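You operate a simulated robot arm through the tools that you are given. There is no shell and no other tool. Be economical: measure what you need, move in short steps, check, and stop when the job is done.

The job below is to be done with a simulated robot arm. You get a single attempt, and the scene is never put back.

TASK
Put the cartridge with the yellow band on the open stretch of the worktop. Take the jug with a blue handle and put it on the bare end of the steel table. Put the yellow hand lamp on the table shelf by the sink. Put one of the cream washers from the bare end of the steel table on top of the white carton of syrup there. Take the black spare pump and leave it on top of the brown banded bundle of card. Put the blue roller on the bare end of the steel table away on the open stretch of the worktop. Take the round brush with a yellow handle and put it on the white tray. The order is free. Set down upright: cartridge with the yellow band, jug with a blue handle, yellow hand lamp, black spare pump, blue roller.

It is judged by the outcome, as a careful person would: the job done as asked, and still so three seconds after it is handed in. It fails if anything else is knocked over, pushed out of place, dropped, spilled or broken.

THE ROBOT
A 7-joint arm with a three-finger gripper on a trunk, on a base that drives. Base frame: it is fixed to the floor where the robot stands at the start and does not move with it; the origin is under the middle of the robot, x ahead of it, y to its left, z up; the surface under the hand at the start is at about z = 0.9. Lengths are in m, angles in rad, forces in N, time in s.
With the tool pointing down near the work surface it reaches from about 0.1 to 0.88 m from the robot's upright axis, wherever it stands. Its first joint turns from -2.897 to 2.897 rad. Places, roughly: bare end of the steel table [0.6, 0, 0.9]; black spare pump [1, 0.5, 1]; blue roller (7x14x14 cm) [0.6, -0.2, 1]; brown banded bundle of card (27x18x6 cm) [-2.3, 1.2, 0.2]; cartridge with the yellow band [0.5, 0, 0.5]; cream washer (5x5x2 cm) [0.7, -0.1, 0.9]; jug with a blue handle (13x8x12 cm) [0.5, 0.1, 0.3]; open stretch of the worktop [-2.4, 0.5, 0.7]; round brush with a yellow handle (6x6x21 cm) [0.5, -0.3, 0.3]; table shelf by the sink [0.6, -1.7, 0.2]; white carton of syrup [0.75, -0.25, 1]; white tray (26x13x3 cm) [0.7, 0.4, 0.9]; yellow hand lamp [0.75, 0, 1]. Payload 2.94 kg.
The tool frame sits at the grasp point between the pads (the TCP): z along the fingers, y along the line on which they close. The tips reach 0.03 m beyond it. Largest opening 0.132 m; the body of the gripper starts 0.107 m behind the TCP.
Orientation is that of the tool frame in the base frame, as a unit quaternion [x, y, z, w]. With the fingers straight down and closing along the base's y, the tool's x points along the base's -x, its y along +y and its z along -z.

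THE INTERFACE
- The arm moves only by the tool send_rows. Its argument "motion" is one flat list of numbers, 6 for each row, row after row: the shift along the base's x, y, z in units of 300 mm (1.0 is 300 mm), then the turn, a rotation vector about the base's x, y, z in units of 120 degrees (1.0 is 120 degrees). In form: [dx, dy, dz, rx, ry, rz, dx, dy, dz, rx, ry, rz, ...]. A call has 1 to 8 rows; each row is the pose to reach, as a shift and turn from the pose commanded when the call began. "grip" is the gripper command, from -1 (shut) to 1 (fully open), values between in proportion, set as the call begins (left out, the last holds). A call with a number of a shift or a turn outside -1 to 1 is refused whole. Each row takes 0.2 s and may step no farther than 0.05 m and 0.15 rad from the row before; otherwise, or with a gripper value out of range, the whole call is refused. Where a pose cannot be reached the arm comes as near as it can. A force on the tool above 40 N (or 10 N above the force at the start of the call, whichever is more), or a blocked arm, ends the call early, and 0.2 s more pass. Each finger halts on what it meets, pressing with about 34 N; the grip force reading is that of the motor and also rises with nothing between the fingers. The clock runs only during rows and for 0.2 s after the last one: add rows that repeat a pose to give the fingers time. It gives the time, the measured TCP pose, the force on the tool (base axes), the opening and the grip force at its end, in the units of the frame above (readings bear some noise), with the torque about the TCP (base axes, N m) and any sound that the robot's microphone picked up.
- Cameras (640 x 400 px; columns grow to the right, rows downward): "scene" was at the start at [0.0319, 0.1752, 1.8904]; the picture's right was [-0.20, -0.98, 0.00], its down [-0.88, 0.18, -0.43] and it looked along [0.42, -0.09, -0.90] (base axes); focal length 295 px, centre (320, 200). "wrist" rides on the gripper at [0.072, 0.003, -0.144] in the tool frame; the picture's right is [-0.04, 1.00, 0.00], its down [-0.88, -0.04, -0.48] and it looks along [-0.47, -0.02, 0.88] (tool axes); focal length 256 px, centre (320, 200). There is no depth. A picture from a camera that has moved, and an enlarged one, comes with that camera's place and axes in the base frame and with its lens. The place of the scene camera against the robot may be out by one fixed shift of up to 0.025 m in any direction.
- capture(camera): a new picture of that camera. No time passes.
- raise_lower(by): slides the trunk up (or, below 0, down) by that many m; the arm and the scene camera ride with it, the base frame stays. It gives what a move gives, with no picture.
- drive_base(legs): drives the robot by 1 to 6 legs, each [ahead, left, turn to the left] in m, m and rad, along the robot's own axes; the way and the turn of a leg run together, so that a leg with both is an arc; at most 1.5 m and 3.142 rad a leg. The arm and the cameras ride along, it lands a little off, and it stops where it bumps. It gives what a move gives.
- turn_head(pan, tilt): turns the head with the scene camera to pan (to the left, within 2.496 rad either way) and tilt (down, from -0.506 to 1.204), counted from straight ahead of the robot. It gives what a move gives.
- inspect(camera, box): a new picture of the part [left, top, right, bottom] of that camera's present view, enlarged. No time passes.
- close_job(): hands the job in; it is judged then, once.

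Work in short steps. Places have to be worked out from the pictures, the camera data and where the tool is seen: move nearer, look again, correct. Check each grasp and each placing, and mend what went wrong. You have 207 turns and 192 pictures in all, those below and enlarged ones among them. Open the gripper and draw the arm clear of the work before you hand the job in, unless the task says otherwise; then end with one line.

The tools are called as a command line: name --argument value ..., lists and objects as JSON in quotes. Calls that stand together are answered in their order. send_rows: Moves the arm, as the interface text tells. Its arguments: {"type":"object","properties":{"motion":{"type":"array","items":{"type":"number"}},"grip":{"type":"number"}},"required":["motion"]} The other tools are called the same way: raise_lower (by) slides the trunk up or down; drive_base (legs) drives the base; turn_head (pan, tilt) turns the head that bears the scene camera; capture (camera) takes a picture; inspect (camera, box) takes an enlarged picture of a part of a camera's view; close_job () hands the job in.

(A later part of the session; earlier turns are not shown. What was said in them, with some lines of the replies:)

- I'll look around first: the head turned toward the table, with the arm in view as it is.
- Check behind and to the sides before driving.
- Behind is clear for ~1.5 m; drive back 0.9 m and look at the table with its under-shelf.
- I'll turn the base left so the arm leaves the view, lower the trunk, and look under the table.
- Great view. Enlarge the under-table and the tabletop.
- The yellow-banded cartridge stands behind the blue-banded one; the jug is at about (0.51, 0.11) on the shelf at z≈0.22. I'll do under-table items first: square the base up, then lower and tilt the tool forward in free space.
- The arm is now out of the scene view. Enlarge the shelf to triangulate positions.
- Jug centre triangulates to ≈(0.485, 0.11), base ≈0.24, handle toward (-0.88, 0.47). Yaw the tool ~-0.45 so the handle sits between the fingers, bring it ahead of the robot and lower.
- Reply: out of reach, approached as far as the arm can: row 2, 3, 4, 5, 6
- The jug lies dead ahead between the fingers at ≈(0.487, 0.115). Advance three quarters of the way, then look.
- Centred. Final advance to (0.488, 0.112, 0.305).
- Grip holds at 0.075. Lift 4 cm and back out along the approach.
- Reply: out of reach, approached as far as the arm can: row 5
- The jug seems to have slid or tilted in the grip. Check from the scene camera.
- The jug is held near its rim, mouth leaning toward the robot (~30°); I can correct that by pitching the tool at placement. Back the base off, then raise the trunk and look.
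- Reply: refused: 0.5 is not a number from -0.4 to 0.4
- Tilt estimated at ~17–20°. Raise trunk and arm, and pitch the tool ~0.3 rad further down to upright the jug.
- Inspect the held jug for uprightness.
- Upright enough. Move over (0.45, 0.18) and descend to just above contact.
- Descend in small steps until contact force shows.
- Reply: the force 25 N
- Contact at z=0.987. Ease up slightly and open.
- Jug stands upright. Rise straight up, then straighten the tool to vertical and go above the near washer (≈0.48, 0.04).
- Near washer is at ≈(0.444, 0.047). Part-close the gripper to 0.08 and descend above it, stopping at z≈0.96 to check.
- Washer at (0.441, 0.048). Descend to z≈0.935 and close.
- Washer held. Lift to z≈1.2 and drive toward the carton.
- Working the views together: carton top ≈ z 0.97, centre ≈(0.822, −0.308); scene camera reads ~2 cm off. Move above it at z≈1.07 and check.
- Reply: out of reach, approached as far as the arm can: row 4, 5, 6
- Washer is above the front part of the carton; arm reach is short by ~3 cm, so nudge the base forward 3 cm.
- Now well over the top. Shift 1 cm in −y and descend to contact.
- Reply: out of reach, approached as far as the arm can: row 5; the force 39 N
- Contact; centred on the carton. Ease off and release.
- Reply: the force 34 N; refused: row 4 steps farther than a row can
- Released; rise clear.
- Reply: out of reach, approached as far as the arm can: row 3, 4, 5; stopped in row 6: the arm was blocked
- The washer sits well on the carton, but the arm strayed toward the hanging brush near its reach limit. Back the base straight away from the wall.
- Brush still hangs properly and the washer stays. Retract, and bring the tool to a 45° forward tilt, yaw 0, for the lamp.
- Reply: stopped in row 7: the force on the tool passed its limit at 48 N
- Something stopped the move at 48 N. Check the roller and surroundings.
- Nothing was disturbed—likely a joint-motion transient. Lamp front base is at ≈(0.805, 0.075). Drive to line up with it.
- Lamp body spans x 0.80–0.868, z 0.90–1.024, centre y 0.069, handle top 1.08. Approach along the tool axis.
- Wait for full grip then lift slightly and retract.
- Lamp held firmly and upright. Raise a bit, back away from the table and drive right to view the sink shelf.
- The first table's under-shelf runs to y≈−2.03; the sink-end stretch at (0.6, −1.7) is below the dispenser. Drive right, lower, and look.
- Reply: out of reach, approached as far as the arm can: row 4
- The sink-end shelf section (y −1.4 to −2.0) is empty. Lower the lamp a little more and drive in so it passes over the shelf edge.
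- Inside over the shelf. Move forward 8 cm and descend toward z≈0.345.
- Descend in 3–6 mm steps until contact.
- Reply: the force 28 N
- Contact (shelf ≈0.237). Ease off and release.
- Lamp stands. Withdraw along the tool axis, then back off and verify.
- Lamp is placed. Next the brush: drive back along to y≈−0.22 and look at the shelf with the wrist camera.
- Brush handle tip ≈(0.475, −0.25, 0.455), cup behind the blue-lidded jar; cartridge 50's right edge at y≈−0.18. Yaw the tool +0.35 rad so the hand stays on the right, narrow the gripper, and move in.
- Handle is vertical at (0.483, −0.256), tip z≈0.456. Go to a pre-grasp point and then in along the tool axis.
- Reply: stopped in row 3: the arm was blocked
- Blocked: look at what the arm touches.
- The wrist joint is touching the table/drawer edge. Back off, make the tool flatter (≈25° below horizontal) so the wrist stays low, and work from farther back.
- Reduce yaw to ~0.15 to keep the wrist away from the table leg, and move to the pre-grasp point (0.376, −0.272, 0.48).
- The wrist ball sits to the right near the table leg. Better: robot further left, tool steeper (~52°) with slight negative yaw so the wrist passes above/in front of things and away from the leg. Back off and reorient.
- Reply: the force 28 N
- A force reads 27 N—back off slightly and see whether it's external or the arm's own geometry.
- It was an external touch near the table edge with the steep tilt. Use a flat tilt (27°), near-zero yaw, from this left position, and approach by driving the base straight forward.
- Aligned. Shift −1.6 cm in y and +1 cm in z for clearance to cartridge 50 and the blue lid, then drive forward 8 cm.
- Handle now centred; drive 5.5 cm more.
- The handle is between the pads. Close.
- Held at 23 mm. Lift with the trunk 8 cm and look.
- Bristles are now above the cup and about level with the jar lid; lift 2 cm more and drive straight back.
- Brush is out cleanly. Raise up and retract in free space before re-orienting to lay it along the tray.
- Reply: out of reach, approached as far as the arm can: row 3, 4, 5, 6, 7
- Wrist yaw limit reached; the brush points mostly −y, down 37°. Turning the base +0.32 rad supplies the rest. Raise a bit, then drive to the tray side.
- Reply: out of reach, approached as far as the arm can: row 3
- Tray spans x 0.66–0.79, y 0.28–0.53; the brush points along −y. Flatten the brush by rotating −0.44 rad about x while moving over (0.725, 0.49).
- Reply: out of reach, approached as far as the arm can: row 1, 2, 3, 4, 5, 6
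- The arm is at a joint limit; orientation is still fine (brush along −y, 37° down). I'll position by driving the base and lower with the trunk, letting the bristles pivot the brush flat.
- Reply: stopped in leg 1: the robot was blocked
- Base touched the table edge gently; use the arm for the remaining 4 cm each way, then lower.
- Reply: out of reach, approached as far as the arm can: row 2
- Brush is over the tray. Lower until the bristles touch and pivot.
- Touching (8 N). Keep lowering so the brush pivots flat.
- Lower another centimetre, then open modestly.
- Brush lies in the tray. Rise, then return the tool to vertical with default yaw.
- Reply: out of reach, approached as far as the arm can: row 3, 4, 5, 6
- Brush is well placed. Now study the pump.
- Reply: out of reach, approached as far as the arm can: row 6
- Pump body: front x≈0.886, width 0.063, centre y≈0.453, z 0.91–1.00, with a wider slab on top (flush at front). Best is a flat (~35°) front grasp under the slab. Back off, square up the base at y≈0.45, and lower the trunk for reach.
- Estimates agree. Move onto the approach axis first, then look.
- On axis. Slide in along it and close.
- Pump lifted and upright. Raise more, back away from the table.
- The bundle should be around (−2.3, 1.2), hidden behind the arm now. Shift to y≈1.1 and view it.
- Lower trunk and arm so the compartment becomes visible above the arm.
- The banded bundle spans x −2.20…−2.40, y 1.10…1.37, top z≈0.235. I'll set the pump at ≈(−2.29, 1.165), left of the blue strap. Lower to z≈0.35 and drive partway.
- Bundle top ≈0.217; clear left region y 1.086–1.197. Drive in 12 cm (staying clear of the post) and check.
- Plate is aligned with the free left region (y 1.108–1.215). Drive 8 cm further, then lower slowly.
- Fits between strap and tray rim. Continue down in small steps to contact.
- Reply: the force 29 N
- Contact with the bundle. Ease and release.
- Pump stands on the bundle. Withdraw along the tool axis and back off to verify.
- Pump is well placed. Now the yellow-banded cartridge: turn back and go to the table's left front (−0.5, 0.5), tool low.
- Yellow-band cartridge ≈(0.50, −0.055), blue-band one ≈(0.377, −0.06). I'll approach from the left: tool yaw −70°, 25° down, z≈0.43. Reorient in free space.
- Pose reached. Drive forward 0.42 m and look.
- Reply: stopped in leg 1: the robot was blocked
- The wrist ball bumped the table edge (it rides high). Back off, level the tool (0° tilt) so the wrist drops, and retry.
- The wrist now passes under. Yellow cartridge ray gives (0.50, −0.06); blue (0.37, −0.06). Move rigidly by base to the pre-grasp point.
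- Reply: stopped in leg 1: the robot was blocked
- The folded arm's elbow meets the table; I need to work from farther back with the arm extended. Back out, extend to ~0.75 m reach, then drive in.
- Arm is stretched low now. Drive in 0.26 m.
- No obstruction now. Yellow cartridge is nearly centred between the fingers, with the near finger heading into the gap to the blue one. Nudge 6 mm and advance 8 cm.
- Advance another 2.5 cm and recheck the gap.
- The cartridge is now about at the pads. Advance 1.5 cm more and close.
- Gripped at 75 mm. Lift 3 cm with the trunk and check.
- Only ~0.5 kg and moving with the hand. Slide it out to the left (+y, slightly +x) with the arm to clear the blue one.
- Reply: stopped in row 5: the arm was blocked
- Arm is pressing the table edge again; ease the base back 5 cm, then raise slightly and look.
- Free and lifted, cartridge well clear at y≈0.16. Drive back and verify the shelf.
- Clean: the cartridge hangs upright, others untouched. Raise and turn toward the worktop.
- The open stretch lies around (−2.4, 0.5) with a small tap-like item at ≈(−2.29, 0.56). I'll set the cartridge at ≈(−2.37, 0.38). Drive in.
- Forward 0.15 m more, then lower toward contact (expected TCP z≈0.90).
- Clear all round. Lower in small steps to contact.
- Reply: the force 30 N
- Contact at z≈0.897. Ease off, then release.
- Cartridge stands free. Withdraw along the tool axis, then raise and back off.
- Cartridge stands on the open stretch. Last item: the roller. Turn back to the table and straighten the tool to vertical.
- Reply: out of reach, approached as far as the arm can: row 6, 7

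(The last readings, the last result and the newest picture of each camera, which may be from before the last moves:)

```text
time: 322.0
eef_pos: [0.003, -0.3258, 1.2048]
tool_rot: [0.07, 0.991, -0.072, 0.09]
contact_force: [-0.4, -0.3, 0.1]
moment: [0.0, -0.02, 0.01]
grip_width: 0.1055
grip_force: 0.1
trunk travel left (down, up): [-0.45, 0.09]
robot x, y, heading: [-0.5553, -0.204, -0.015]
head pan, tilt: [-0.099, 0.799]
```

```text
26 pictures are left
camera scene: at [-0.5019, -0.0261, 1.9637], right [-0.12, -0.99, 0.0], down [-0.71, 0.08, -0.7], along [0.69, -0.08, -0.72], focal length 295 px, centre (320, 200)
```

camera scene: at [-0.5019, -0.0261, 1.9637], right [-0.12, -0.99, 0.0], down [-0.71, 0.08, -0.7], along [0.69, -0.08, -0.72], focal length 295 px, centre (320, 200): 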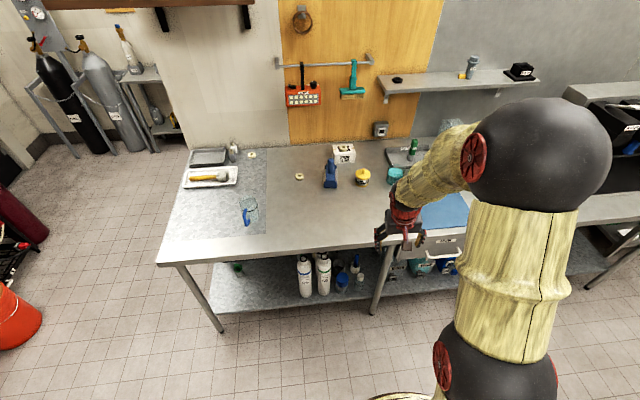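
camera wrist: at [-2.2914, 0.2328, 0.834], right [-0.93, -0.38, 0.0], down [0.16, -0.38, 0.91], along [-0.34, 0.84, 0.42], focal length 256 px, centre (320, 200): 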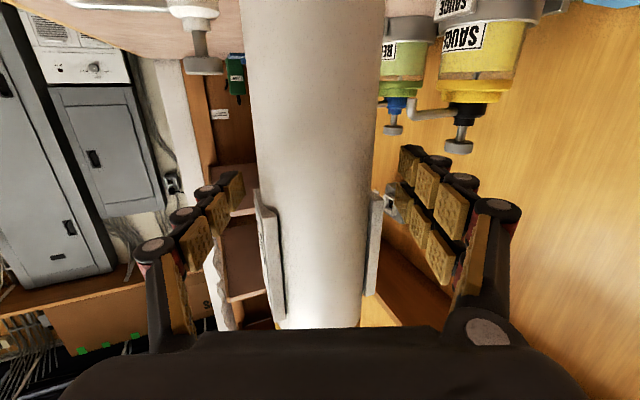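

send_rows --motion '[0.12, 0.08, 0, 0.02, 0.025, 0.02, 0.24, 0.16, 0, 0.04, 0.05, 0.04, 0.36, 0.24, 0, 0.055, 0.07, 0.055, 0.48, 0.32, 0, 0.069, 0.086, 0.067, 0.6, 0.383, 0, 0.069, 0.086, 0.067]'

drive_base --legs '[[0.42, 0, 0.015]]'

capture --camera "wrist"

```text
time: 323.2
eef_pos: [0.1635, -0.2555, 1.1842]
tool_rot: [-0.03, 0.994, -0.105, 0.025]
contact_force: [-0.2, 0.0, -1.1]
moment: [-0.06, 0.03, -0.04]
grip_width: 0.1057
grip_force: 0.1
out of reach, approached as far as the arm can: row 1, 2, 3, 4, 5
trunk travel left (down, up): [-0.45, 0.09]
robot x, y, heading: [-0.558, -0.2059, -0.017]
head pan, tilt: [-0.099, 0.799]
```

```text
time: 325.7
eef_pos: [0.586, -0.2555, 1.1834]
tool_rot: [-0.034, 0.994, -0.103, 0.024]
contact_force: [0.8, -0.4, 0.0]
moment: [-0.03, 0.0, 0.0]
grip_width: 0.106
grip_force: 0.1
trunk travel left (down, up): [-0.45, 0.09]
robot x, y, heading: [-0.1346, -0.2111, -0.008]
head pan, tilt: [-0.099, 0.799]
```

```text
25 pictures are left
camera wrist: at [0.5058, -0.23, 1.3194], right [-0.02, 0.98, -0.21], down [0.85, 0.12, 0.51], along [0.52, -0.17, -0.84], focal length 256 px, centre (320, 200)
```

wrist: 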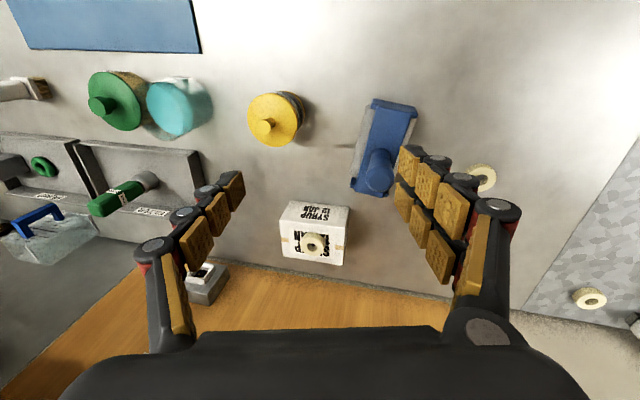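

Handle top of the roller is at ≈(0.64, −0.221). Straighten the tool and move above it.

send_rows --motion '[0.06, 0.04, 0.02, 0.05, 0.012, -0.016, 0.12, 0.08, 0.04, 0.098, 0.023, -0.032, 0.18, 0.115, 0.04, 0.098, 0.023, -0.032]' --grip 0.1

capture --camera "wrist"

```text
time: 326.5
eef_pos: [0.6183, -0.2593, 1.1753]
tool_rot: [-0.027, 0.993, -0.109, 0.023]
contact_force: [1.3, 0.6, 0.5]
moment: [-0.04, 0.03, -0.03]
grip_width: 0.0725
grip_force: 0.2
out of reach, approached as far as the arm can: row 1, 2, 3
trunk travel left (down, up): [-0.45, 0.09]
robot x, y, heading: [-0.1339, -0.2103, -0.008]
head pan, tilt: [-0.099, 0.799]
```

```text
24 pictures are left
camera wrist: at [0.5392, -0.2315, 1.3122], right [-0.01, 0.98, -0.22], down [0.85, 0.12, 0.51], along [0.52, -0.18, -0.83], focal length 256 px, centre (320, 200)
```

wrist: 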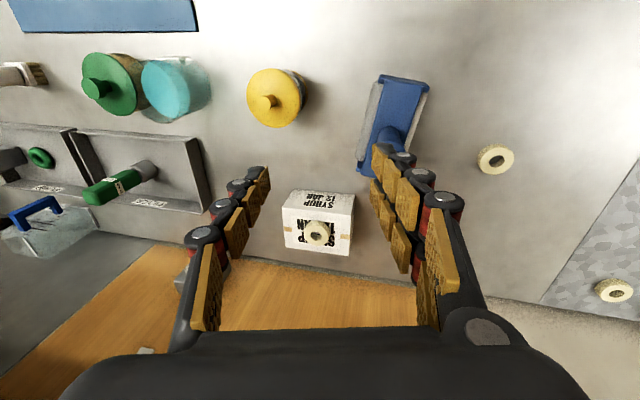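

The arm is wound against a joint limit. Unwind by going back to the relaxed starting-like pose (robot-relative 0.46, 0.25).

send_rows --motion '[-0.11, 0.11, 0.02, 0, 0, 0, -0.22, 0.22, 0.04, 0, 0, 0, -0.33, 0.33, 0.06, 0.025, 0.006, -0.008, -0.44, 0.44, 0.08, 0.05, 0.012, -0.016, -0.55, 0.55, 0.1, 0.075, 0.018, -0.024, -0.66, 0.66, 0.12, 0.1, 0.023, -0.032, -0.77, 0.77, 0.13, 0.1, 0.023, -0.032, -0.88, 0.88, 0.14, 0.1, 0.023, -0.032]'

send_rows --motion '[0, 0, 0, 0, 0, 0, 0, 0, 0, 0, 0, 0, 0, 0, 0, 0, 0, 0]'

```text
time: 328.3
eef_pos: [0.3897, -0.1004, 1.1539]
tool_rot: [-0.005, 0.998, -0.063, 0.03]
contact_force: [0.3, 1.2, 2.2]
moment: [-0.02, 0.05, -0.01]
grip_width: 0.0725
grip_force: 0.1
out of reach, approached as far as the arm can: row 3, 4, 5, 6, 7, 8
trunk travel left (down, up): [-0.45, 0.09]
robot x, y, heading: [-0.1366, -0.2095, -0.008]
head pan, tilt: [-0.099, 0.799]
```

```text
time: 329.1
eef_pos: [0.3905, -0.1003, 1.1518]
tool_rot: [-0.005, 0.997, -0.065, 0.028]
contact_force: [-0.5, 0.5, 0.7]
moment: [-0.02, -0.04, 0.0]
grip_width: 0.0727
grip_force: 0.1
trunk travel left (down, up): [-0.45, 0.09]
robot x, y, heading: [-0.1338, -0.2114, -0.011]
head pan, tilt: [-0.099, 0.799]
```

send_rows --motion '[0, 0, 0.05, 0, 0, -0.06, 0, 0, 0.1, 0, 0, -0.12, 0, 0, 0.15, 0, 0, -0.18, 0, 0, 0.2, 0, 0, -0.24]'

capture --camera "scene"

```text
time: 330.1
eef_pos: [0.3858, -0.1054, 1.1998]
tool_rot: [0.243, 0.966, -0.087, 0.031]
contact_force: [-0.9, 0.3, 0.0]
moment: [-0.01, -0.02, 0.02]
grip_width: 0.0727
grip_force: 0.1
out of reach, approached as far as the arm can: row 1, 2, 3, 4
trunk travel left (down, up): [-0.45, 0.09]
robot x, y, heading: [-0.1333, -0.2106, -0.006]
head pan, tilt: [-0.099, 0.799]
```

```text
23 pictures are left
camera scene: at [-0.0841, -0.0306, 1.9637], right [-0.11, -0.99, 0.0], down [-0.71, 0.08, -0.7], along [0.69, -0.07, -0.72], focal length 295 px, centre (320, 200)
```

scene: 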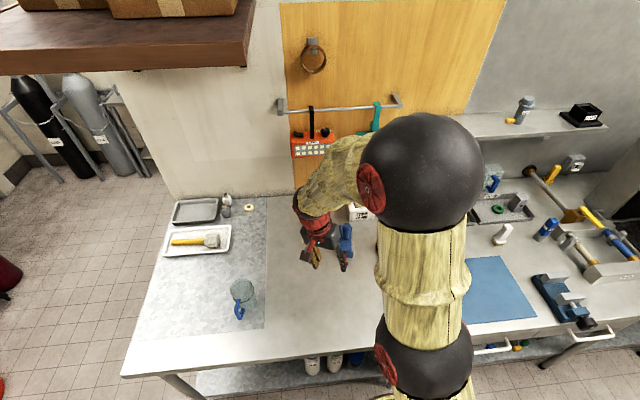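

Vertical tilt is limited in this arm posture, but forward-tilted poses work well (as for the lamp). Use a 50° tilt to take the roller by its upright handle; move to the pre-grasp point.

send_rows --motion '[0.1, -0.056, -0.03, -0.009, -0.058, 0.023, 0.2, -0.112, -0.07, -0.018, -0.116, 0.046, 0.3, -0.168, -0.12, -0.027, -0.174, 0.069, 0.4, -0.224, -0.17, -0.036, -0.232, 0.092, 0.5, -0.28, -0.23, -0.045, -0.289, 0.115]'

capture --camera "wrist"

```text
time: 331.3
eef_pos: [0.5323, -0.1861, 1.1311]
tool_rot: [0.14, 0.93, -0.051, 0.336]
contact_force: [0.4, 0.4, 0.1]
moment: [-0.04, 0.07, -0.01]
grip_width: 0.0728
grip_force: 0.1
trunk travel left (down, up): [-0.45, 0.09]
robot x, y, heading: [-0.1372, -0.2093, -0.012]
head pan, tilt: [-0.099, 0.799]
```

```text
22 pictures are left
camera wrist: at [0.3935, -0.1412, 1.1955], right [0.33, 0.94, 0.03], down [0.34, -0.15, 0.93], along [0.88, -0.29, -0.37], focal length 256 px, centre (320, 200)
```

wrist: 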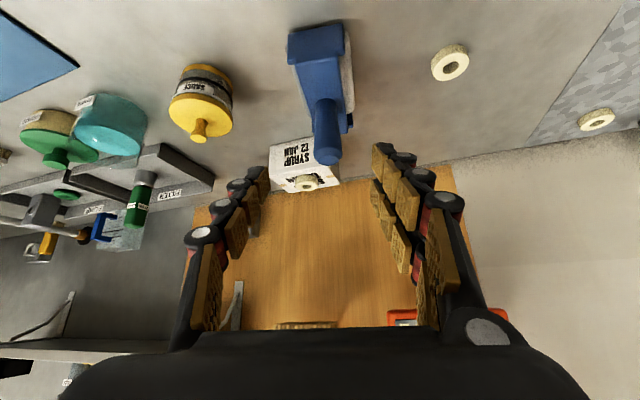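

Handle at (0.645, −0.215), top z≈1.04. Slide in to TCP z=1.0 and close.

send_rows --motion '[0.075, -0.019, -0.087, 0, 0, 0, 0.151, -0.039, -0.175, 0, 0, 0, 0.226, -0.058, -0.262, 0, 0, 0, 0.302, -0.078, -0.35, 0, 0, 0, 0.377, -0.097, -0.437, 0, 0, 0]'

send_rows --motion '[0, 0, 0, 0, 0, 0, 0, 0, 0, 0, 0, 0, 0, 0, 0, 0, 0, 0, 0, 0, 0, 0, 0, 0]' --grip -1

capture --camera "wrist"

```text
time: 332.5
eef_pos: [0.6491, -0.2147, 0.9999]
tool_rot: [0.139, 0.93, -0.052, 0.337]
contact_force: [0.6, 0.2, -0.4]
moment: [0.01, 0.03, 0.0]
grip_width: 0.0725
grip_force: 0.1
trunk travel left (down, up): [-0.45, 0.09]
robot x, y, heading: [-0.1363, -0.2099, -0.011]
head pan, tilt: [-0.099, 0.799]
```

```text
time: 333.5
eef_pos: [0.648, -0.216, 1.0006]
tool_rot: [0.139, 0.93, -0.05, 0.337]
contact_force: [1.3, -0.4, -0.3]
moment: [-0.06, -0.23, -0.09]
grip_width: 0.0281
grip_force: 22.6
trunk travel left (down, up): [-0.45, 0.09]
robot x, y, heading: [-0.137, -0.2092, -0.007]
head pan, tilt: [-0.099, 0.799]
```

```text
21 pictures are left
camera wrist: at [0.509, -0.1708, 1.0655], right [0.32, 0.95, 0.03], down [0.34, -0.14, 0.93], along [0.88, -0.29, -0.37], focal length 256 px, centre (320, 200)
```

wrist: 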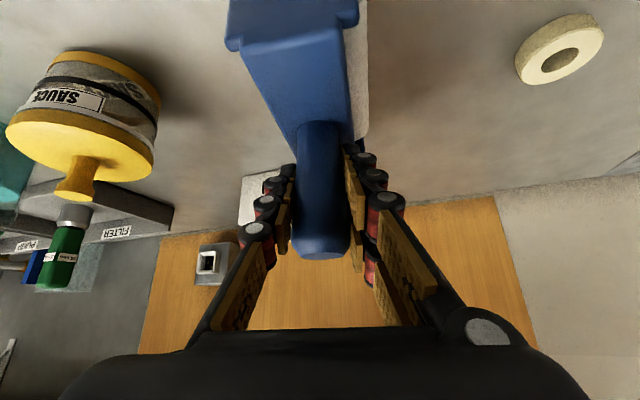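

Handle gripped. Wait for full force, lift and check.

send_rows --motion '[0, 0, 0, 0, 0, 0, 0, 0, 0, 0, 0, 0, 0, 0, 0.06, 0, 0, 0, 0, 0, 0.13, 0, 0, 0, 0, 0, 0.25, 0, 0, 0, -0.1, 0.03, 0.35, 0, 0, 0, -0.2, 0.06, 0.45, 0, 0, 0, -0.3, 0.09, 0.55, 0, 0, 0]'

capture --camera "wrist"

```text
time: 335.3
eef_pos: [0.5576, -0.1897, 1.166]
tool_rot: [0.14, 0.93, -0.052, 0.337]
contact_force: [-1.4, 0.1, -3.8]
moment: [0.01, -0.06, 0.0]
grip_width: 0.0276
grip_force: 33.8
trunk travel left (down, up): [-0.45, 0.09]
robot x, y, heading: [-0.1366, -0.2113, -0.004]
head pan, tilt: [-0.099, 0.799]
```

```text
20 pictures are left
camera wrist: at [0.4186, -0.1442, 1.2305], right [0.32, 0.95, 0.03], down [0.34, -0.14, 0.93], along [0.88, -0.29, -0.37], focal length 256 px, centre (320, 200)
```

wrist: 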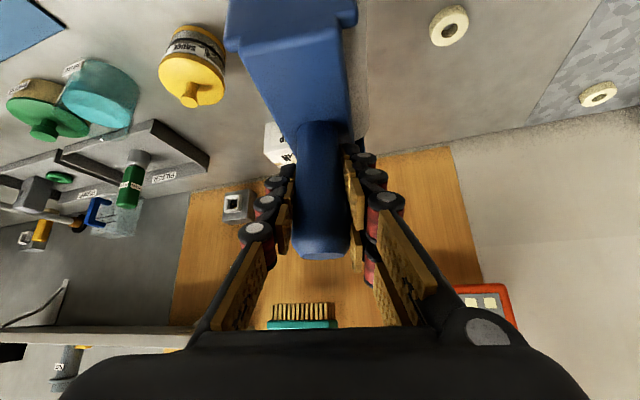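

Roller held upright. Back away, turn around, and go to the worktop at y≈0.7 (right of the tap item).

drive_base --legs '[[-0.8, 0, 0], [0, 0, 1.57], [0, 0, 1.57], [0, -0.92, 0], [0.4, 0, 0]]'

turn_head --pan -0.15 --tilt 0.75

capture --camera "scene"

```text
time: 353.8
eef_pos: [-2.0554, 0.6584, 1.1653]
tool_rot: [0.932, -0.125, -0.338, -0.046]
contact_force: [0.1, -0.1, -4.8]
moment: [0.01, 0.0, 0.02]
grip_width: 0.0274
grip_force: 33.7
trunk travel left (down, up): [-0.45, 0.09]
robot x, y, heading: [-1.3582, 0.6993, -3.119]
head pan, tilt: [-0.099, 0.799]
```

```text
time: 354.5
eef_pos: [-2.0548, 0.6578, 1.1644]
tool_rot: [0.931, -0.126, -0.338, -0.047]
contact_force: [-0.3, 0.3, -2.7]
moment: [-0.02, 0.02, -0.02]
grip_width: 0.0276
grip_force: 34.4
trunk travel left (down, up): [-0.45, 0.09]
robot x, y, heading: [-1.3588, 0.6987, -3.125]
head pan, tilt: [-0.15, 0.75]
```

```text
19 pictures are left
camera scene: at [-1.4065, 0.5172, 1.9676], right [0.13, 0.99, 0.0], down [0.68, -0.09, -0.73], along [-0.72, 0.09, -0.68], focal length 295 px, centre (320, 200)
```

scene: 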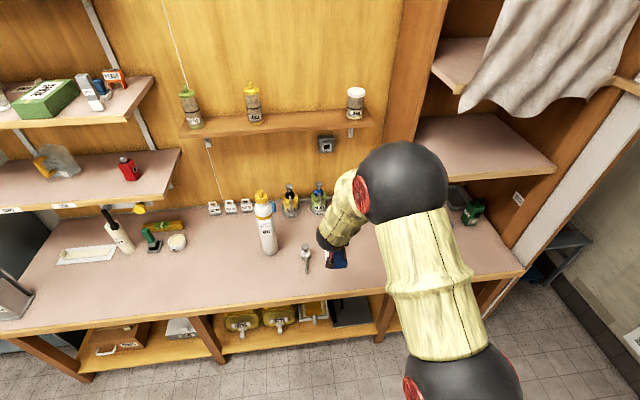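

Tap is at (−2.31, 0.56). Drive to put the roller above ≈(−2.29, 0.72), then lower.

drive_base --legs '[[0, -0.065, 0], [0.235, 0, 0]]'

send_rows --motion '[0, 0, -0.15, 0, 0, 0, 0, 0, -0.3, 0, 0, 0, 0, 0, -0.45, 0, 0, 0, 0, 0, -0.6, 0, 0, 0, 0, 0, -0.75, 0, 0, 0, 0, 0, -0.88, 0, 0, 0]'

capture --camera "wrist"

capture --camera "scene"

```text
time: 356.8
eef_pos: [-2.2944, 0.7178, 1.164]
tool_rot: [0.932, -0.124, -0.336, -0.046]
contact_force: [-0.9, 0.7, -2.7]
moment: [-0.01, 0.01, 0.02]
grip_width: 0.0275
grip_force: 33.8
trunk travel left (down, up): [-0.45, 0.09]
robot x, y, heading: [-1.6019, 0.7632, -3.119]
head pan, tilt: [-0.15, 0.75]
```

```text
time: 358.2
eef_pos: [-2.2941, 0.7174, 0.9019]
tool_rot: [0.932, -0.124, -0.339, -0.046]
contact_force: [-0.6, -0.7, -2.7]
moment: [-0.02, -0.07, -0.01]
grip_width: 0.0276
grip_force: 34.1
trunk travel left (down, up): [-0.45, 0.09]
robot x, y, heading: [-1.5938, 0.7587, -3.119]
head pan, tilt: [-0.15, 0.75]
```

```text
18 pictures are left
camera wrist: at [-2.1525, 0.6747, 0.9667], right [-0.3, -0.96, 0.03], down [-0.35, 0.13, 0.93], along [-0.89, 0.27, -0.37], focal length 256 px, centre (320, 200)
```

wrist: 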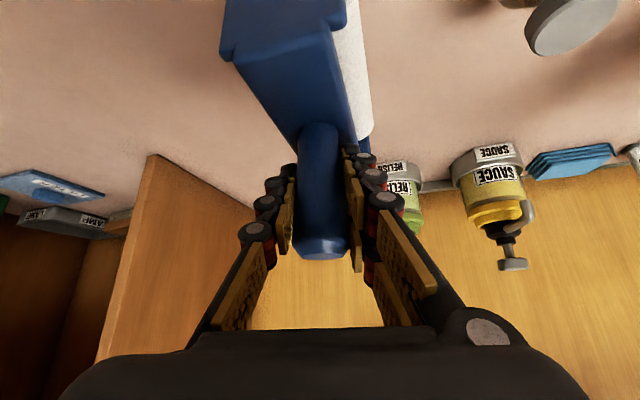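

```text
17 pictures are left
camera scene: at [-1.6451, 0.577, 1.9676], right [0.13, 0.99, 0.0], down [0.68, -0.09, -0.73], along [-0.72, 0.09, -0.68], focal length 295 px, centre (320, 200)
```

scene: 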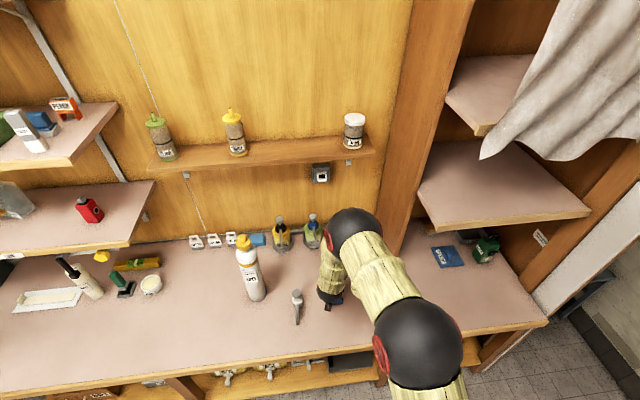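

Clear around. Lower to just above the worktop, then feel for contact.

send_rows --motion '[0, 0, -0.08, 0, 0, 0, 0, 0, -0.16, 0, 0, 0, 0, 0, -0.21, 0, 0, 0, 0, 0, -0.225, 0, 0, 0, 0, 0, -0.24, 0, 0, 0, 0, 0, -0.255, 0, 0, 0]'

```text
time: 359.4
eef_pos: [-2.2955, 0.7189, 0.8381]
tool_rot: [0.929, -0.126, -0.344, -0.046]
contact_force: [10.0, 2.9, 19.6]
moment: [-0.24, -0.15, 0.02]
grip_width: 0.0273
grip_force: 34.2
trunk travel left (down, up): [-0.45, 0.09]
robot x, y, heading: [-1.5978, 0.7532, -3.122]
head pan, tilt: [-0.15, 0.75]
stopped in row 5: the force on the tool passed its limit at 55 N (the readings are from after the stop); the commanded pose is now the measured one
```

inspect --camera "wrist" --box '[180, 0, 640, 280]'

inspect --camera "scene" --box '[230, 190, 400, 330]'

```text
1.39 times, centred on (410, 140) of wrist
camera zoom: at [-2.1537, 0.6752, 0.8998], right [-0.3, -0.95, 0.03], down [-0.34, 0.13, 0.93], along [-0.89, 0.27, -0.36], focal length 356 px, centre (195, 284)
```

zoom: 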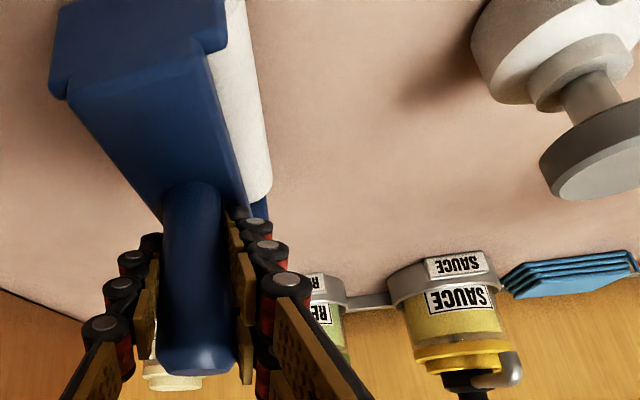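

```text
2.86 times, centred on (315, 260) of scene
camera zoom: at [-1.6407, 0.5777, 1.9678], right [0.13, 0.99, 0.0], down [0.68, -0.09, -0.73], along [-0.73, 0.09, -0.68], focal length 844 px, centre (334, 29)
```

zoom: 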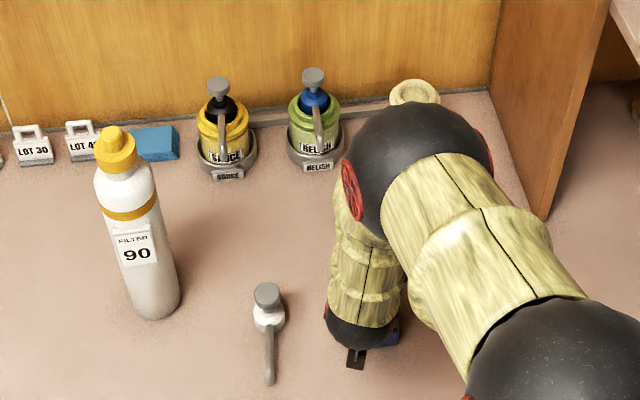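

Nothing else is touched—this is the worktop itself (≈0.738). Ease up a little and release.

send_rows --motion '[0, 0, 0.008, 0, 0, 0, 0, 0, 0.008, 0, 0, 0]'

send_rows --motion '[0, 0, 0, 0, 0, 0, 0, 0, 0, 0, 0, 0, 0, 0, 0, 0, 0, 0]' --grip 0.1

capture --camera "wrist"

```text
time: 360.0
eef_pos: [-2.2969, 0.7165, 0.8384]
tool_rot: [0.93, -0.126, -0.342, -0.046]
contact_force: [2.4, 0.6, 5.3]
moment: [-0.07, 0.22, 0.01]
grip_width: 0.0274
grip_force: 34.2
trunk travel left (down, up): [-0.45, 0.09]
robot x, y, heading: [-1.5979, 0.7577, -3.12]
head pan, tilt: [-0.15, 0.75]
```

```text
time: 360.8
eef_pos: [-2.2975, 0.7178, 0.8383]
tool_rot: [0.93, -0.126, -0.341, -0.046]
contact_force: [-0.7, 0.1, 0.1]
moment: [-0.02, -0.02, -0.01]
grip_width: 0.0728
grip_force: 0.0
trunk travel left (down, up): [-0.45, 0.09]
robot x, y, heading: [-1.5974, 0.7598, -3.121]
head pan, tilt: [-0.15, 0.75]
```

```text
14 pictures are left
camera wrist: at [-2.1548, 0.6743, 0.9005], right [-0.3, -0.95, 0.03], down [-0.34, 0.13, 0.93], along [-0.89, 0.27, -0.36], focal length 256 px, centre (320, 200)
```

wrist: 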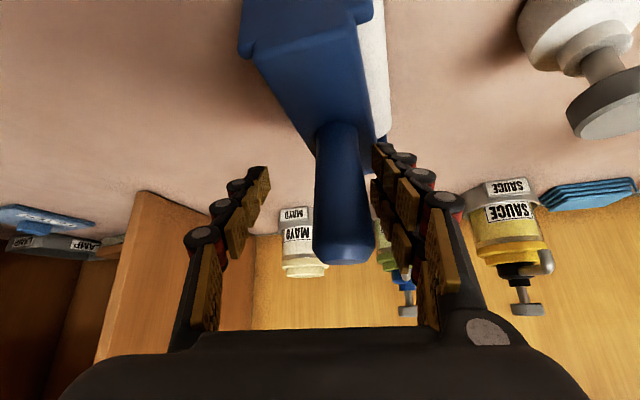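

Released; the handle is close to the right finger, so shift 1.5 cm that way first, then withdraw along the tool axis.

send_rows --motion '[-0.015, -0.047, 0, 0, 0, 0, 0.068, -0.07, 0.1, 0, 0, 0, 0.151, -0.093, 0.2, 0, 0, 0, 0.234, -0.116, 0.3, 0, 0, 0, 0.317, -0.139, 0.4, 0, 0, 0, 0.42, -0.14, 0.5, 0, 0, 0]'

drive_base --legs '[[-0.5, 0, 0]]'

capture --camera "scene"

capture --camera "wrist"

```text
time: 362.2
eef_pos: [-2.1688, 0.679, 0.9866]
tool_rot: [0.93, -0.126, -0.342, -0.047]
contact_force: [0.7, 1.0, -0.1]
moment: [-0.01, 0.03, 0.0]
grip_width: 0.0726
grip_force: 0.1
trunk travel left (down, up): [-0.45, 0.09]
robot x, y, heading: [-1.5959, 0.755, -3.119]
head pan, tilt: [-0.15, 0.75]
```

```text
time: 365.1
eef_pos: [-1.6714, 0.6885, 0.9857]
tool_rot: [0.93, -0.125, -0.342, -0.047]
contact_force: [0.5, -0.1, 0.0]
moment: [-0.03, 0.03, 0.02]
grip_width: 0.0726
grip_force: 0.0
trunk travel left (down, up): [-0.45, 0.09]
robot x, y, heading: [-1.0999, 0.7714, -3.12]
head pan, tilt: [-0.15, 0.75]
```

```text
13 pictures are left
camera scene: at [-1.1452, 0.5891, 1.9677], right [0.12, 0.99, 0.0], down [0.68, -0.09, -0.73], along [-0.73, 0.09, -0.68], focal length 295 px, centre (320, 200)
```

scene: 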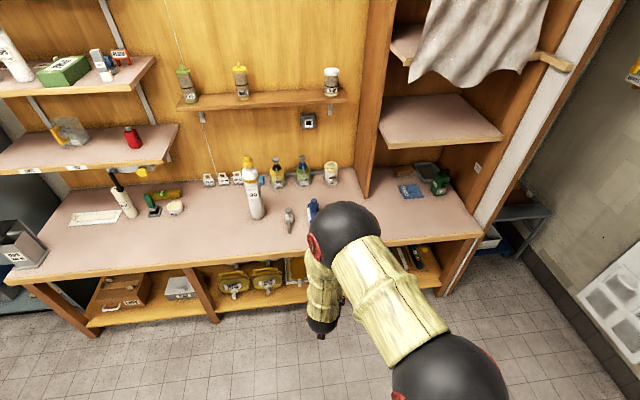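

```text
12 pictures are left
camera wrist: at [-1.5289, 0.6456, 1.0494], right [-0.3, -0.95, 0.03], down [-0.34, 0.13, 0.93], along [-0.89, 0.27, -0.36], focal length 256 px, centre (320, 200)
```

wrist: 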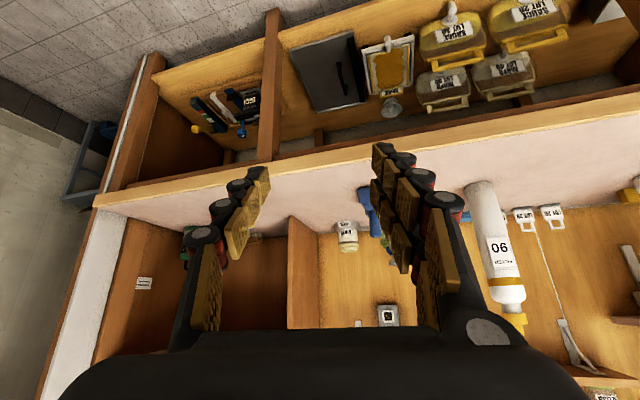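

Shift right for an unobstructed look at the roller.

drive_base --legs '[[0, -0.3, 0]]'

inspect --camera "scene" --box '[120, 130, 330, 290]'

```text
time: 367.1
eef_pos: [-1.6787, 0.988, 0.9862]
tool_rot: [0.93, -0.127, -0.342, -0.046]
contact_force: [0.1, 1.3, -0.6]
moment: [-0.06, 0.02, 0.04]
grip_width: 0.0727
grip_force: 0.0
trunk travel left (down, up): [-0.45, 0.09]
robot x, y, heading: [-1.1068, 1.0626, -3.124]
head pan, tilt: [-0.15, 0.75]
```

```text
2.50 times, centred on (225, 210) of scene
camera zoom: at [-1.1538, 0.8862, 1.9678], right [0.13, 0.99, 0.0], down [0.68, -0.09, -0.73], along [-0.72, 0.09, -0.68], focal length 738 px, centre (558, 175)
```

zoom: 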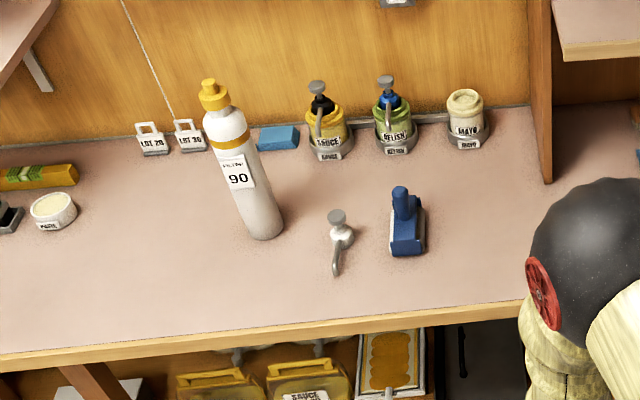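

All seven placed and standing. Open the gripper fully with the arm clear, then hand in.

send_rows --motion '[0, 0, 0.1, 0, 0, 0, 0, 0, 0.2, 0, 0, 0, 0, 0, 0.2, 0, 0, 0]' --grip 1

close_job

```text
time: 367.9
eef_pos: [-1.6789, 0.9848, 1.0468]
tool_rot: [0.93, -0.128, -0.342, -0.047]
contact_force: [-0.7, 0.2, 0.3]
moment: [-0.01, 0.0, 0.03]
grip_width: 0.1277
grip_force: 0.0
trunk travel left (down, up): [-0.45, 0.09]
robot x, y, heading: [-1.1038, 1.0675, -3.119]
head pan, tilt: [-0.15, 0.75]
```

```text
The job is handed in.
```

All seven items were placed as asked, the five upright ones were standing when last seen, and the job is handed in; the exact bounds of the worktop's open stretch and the table's bare end were judged by eye.
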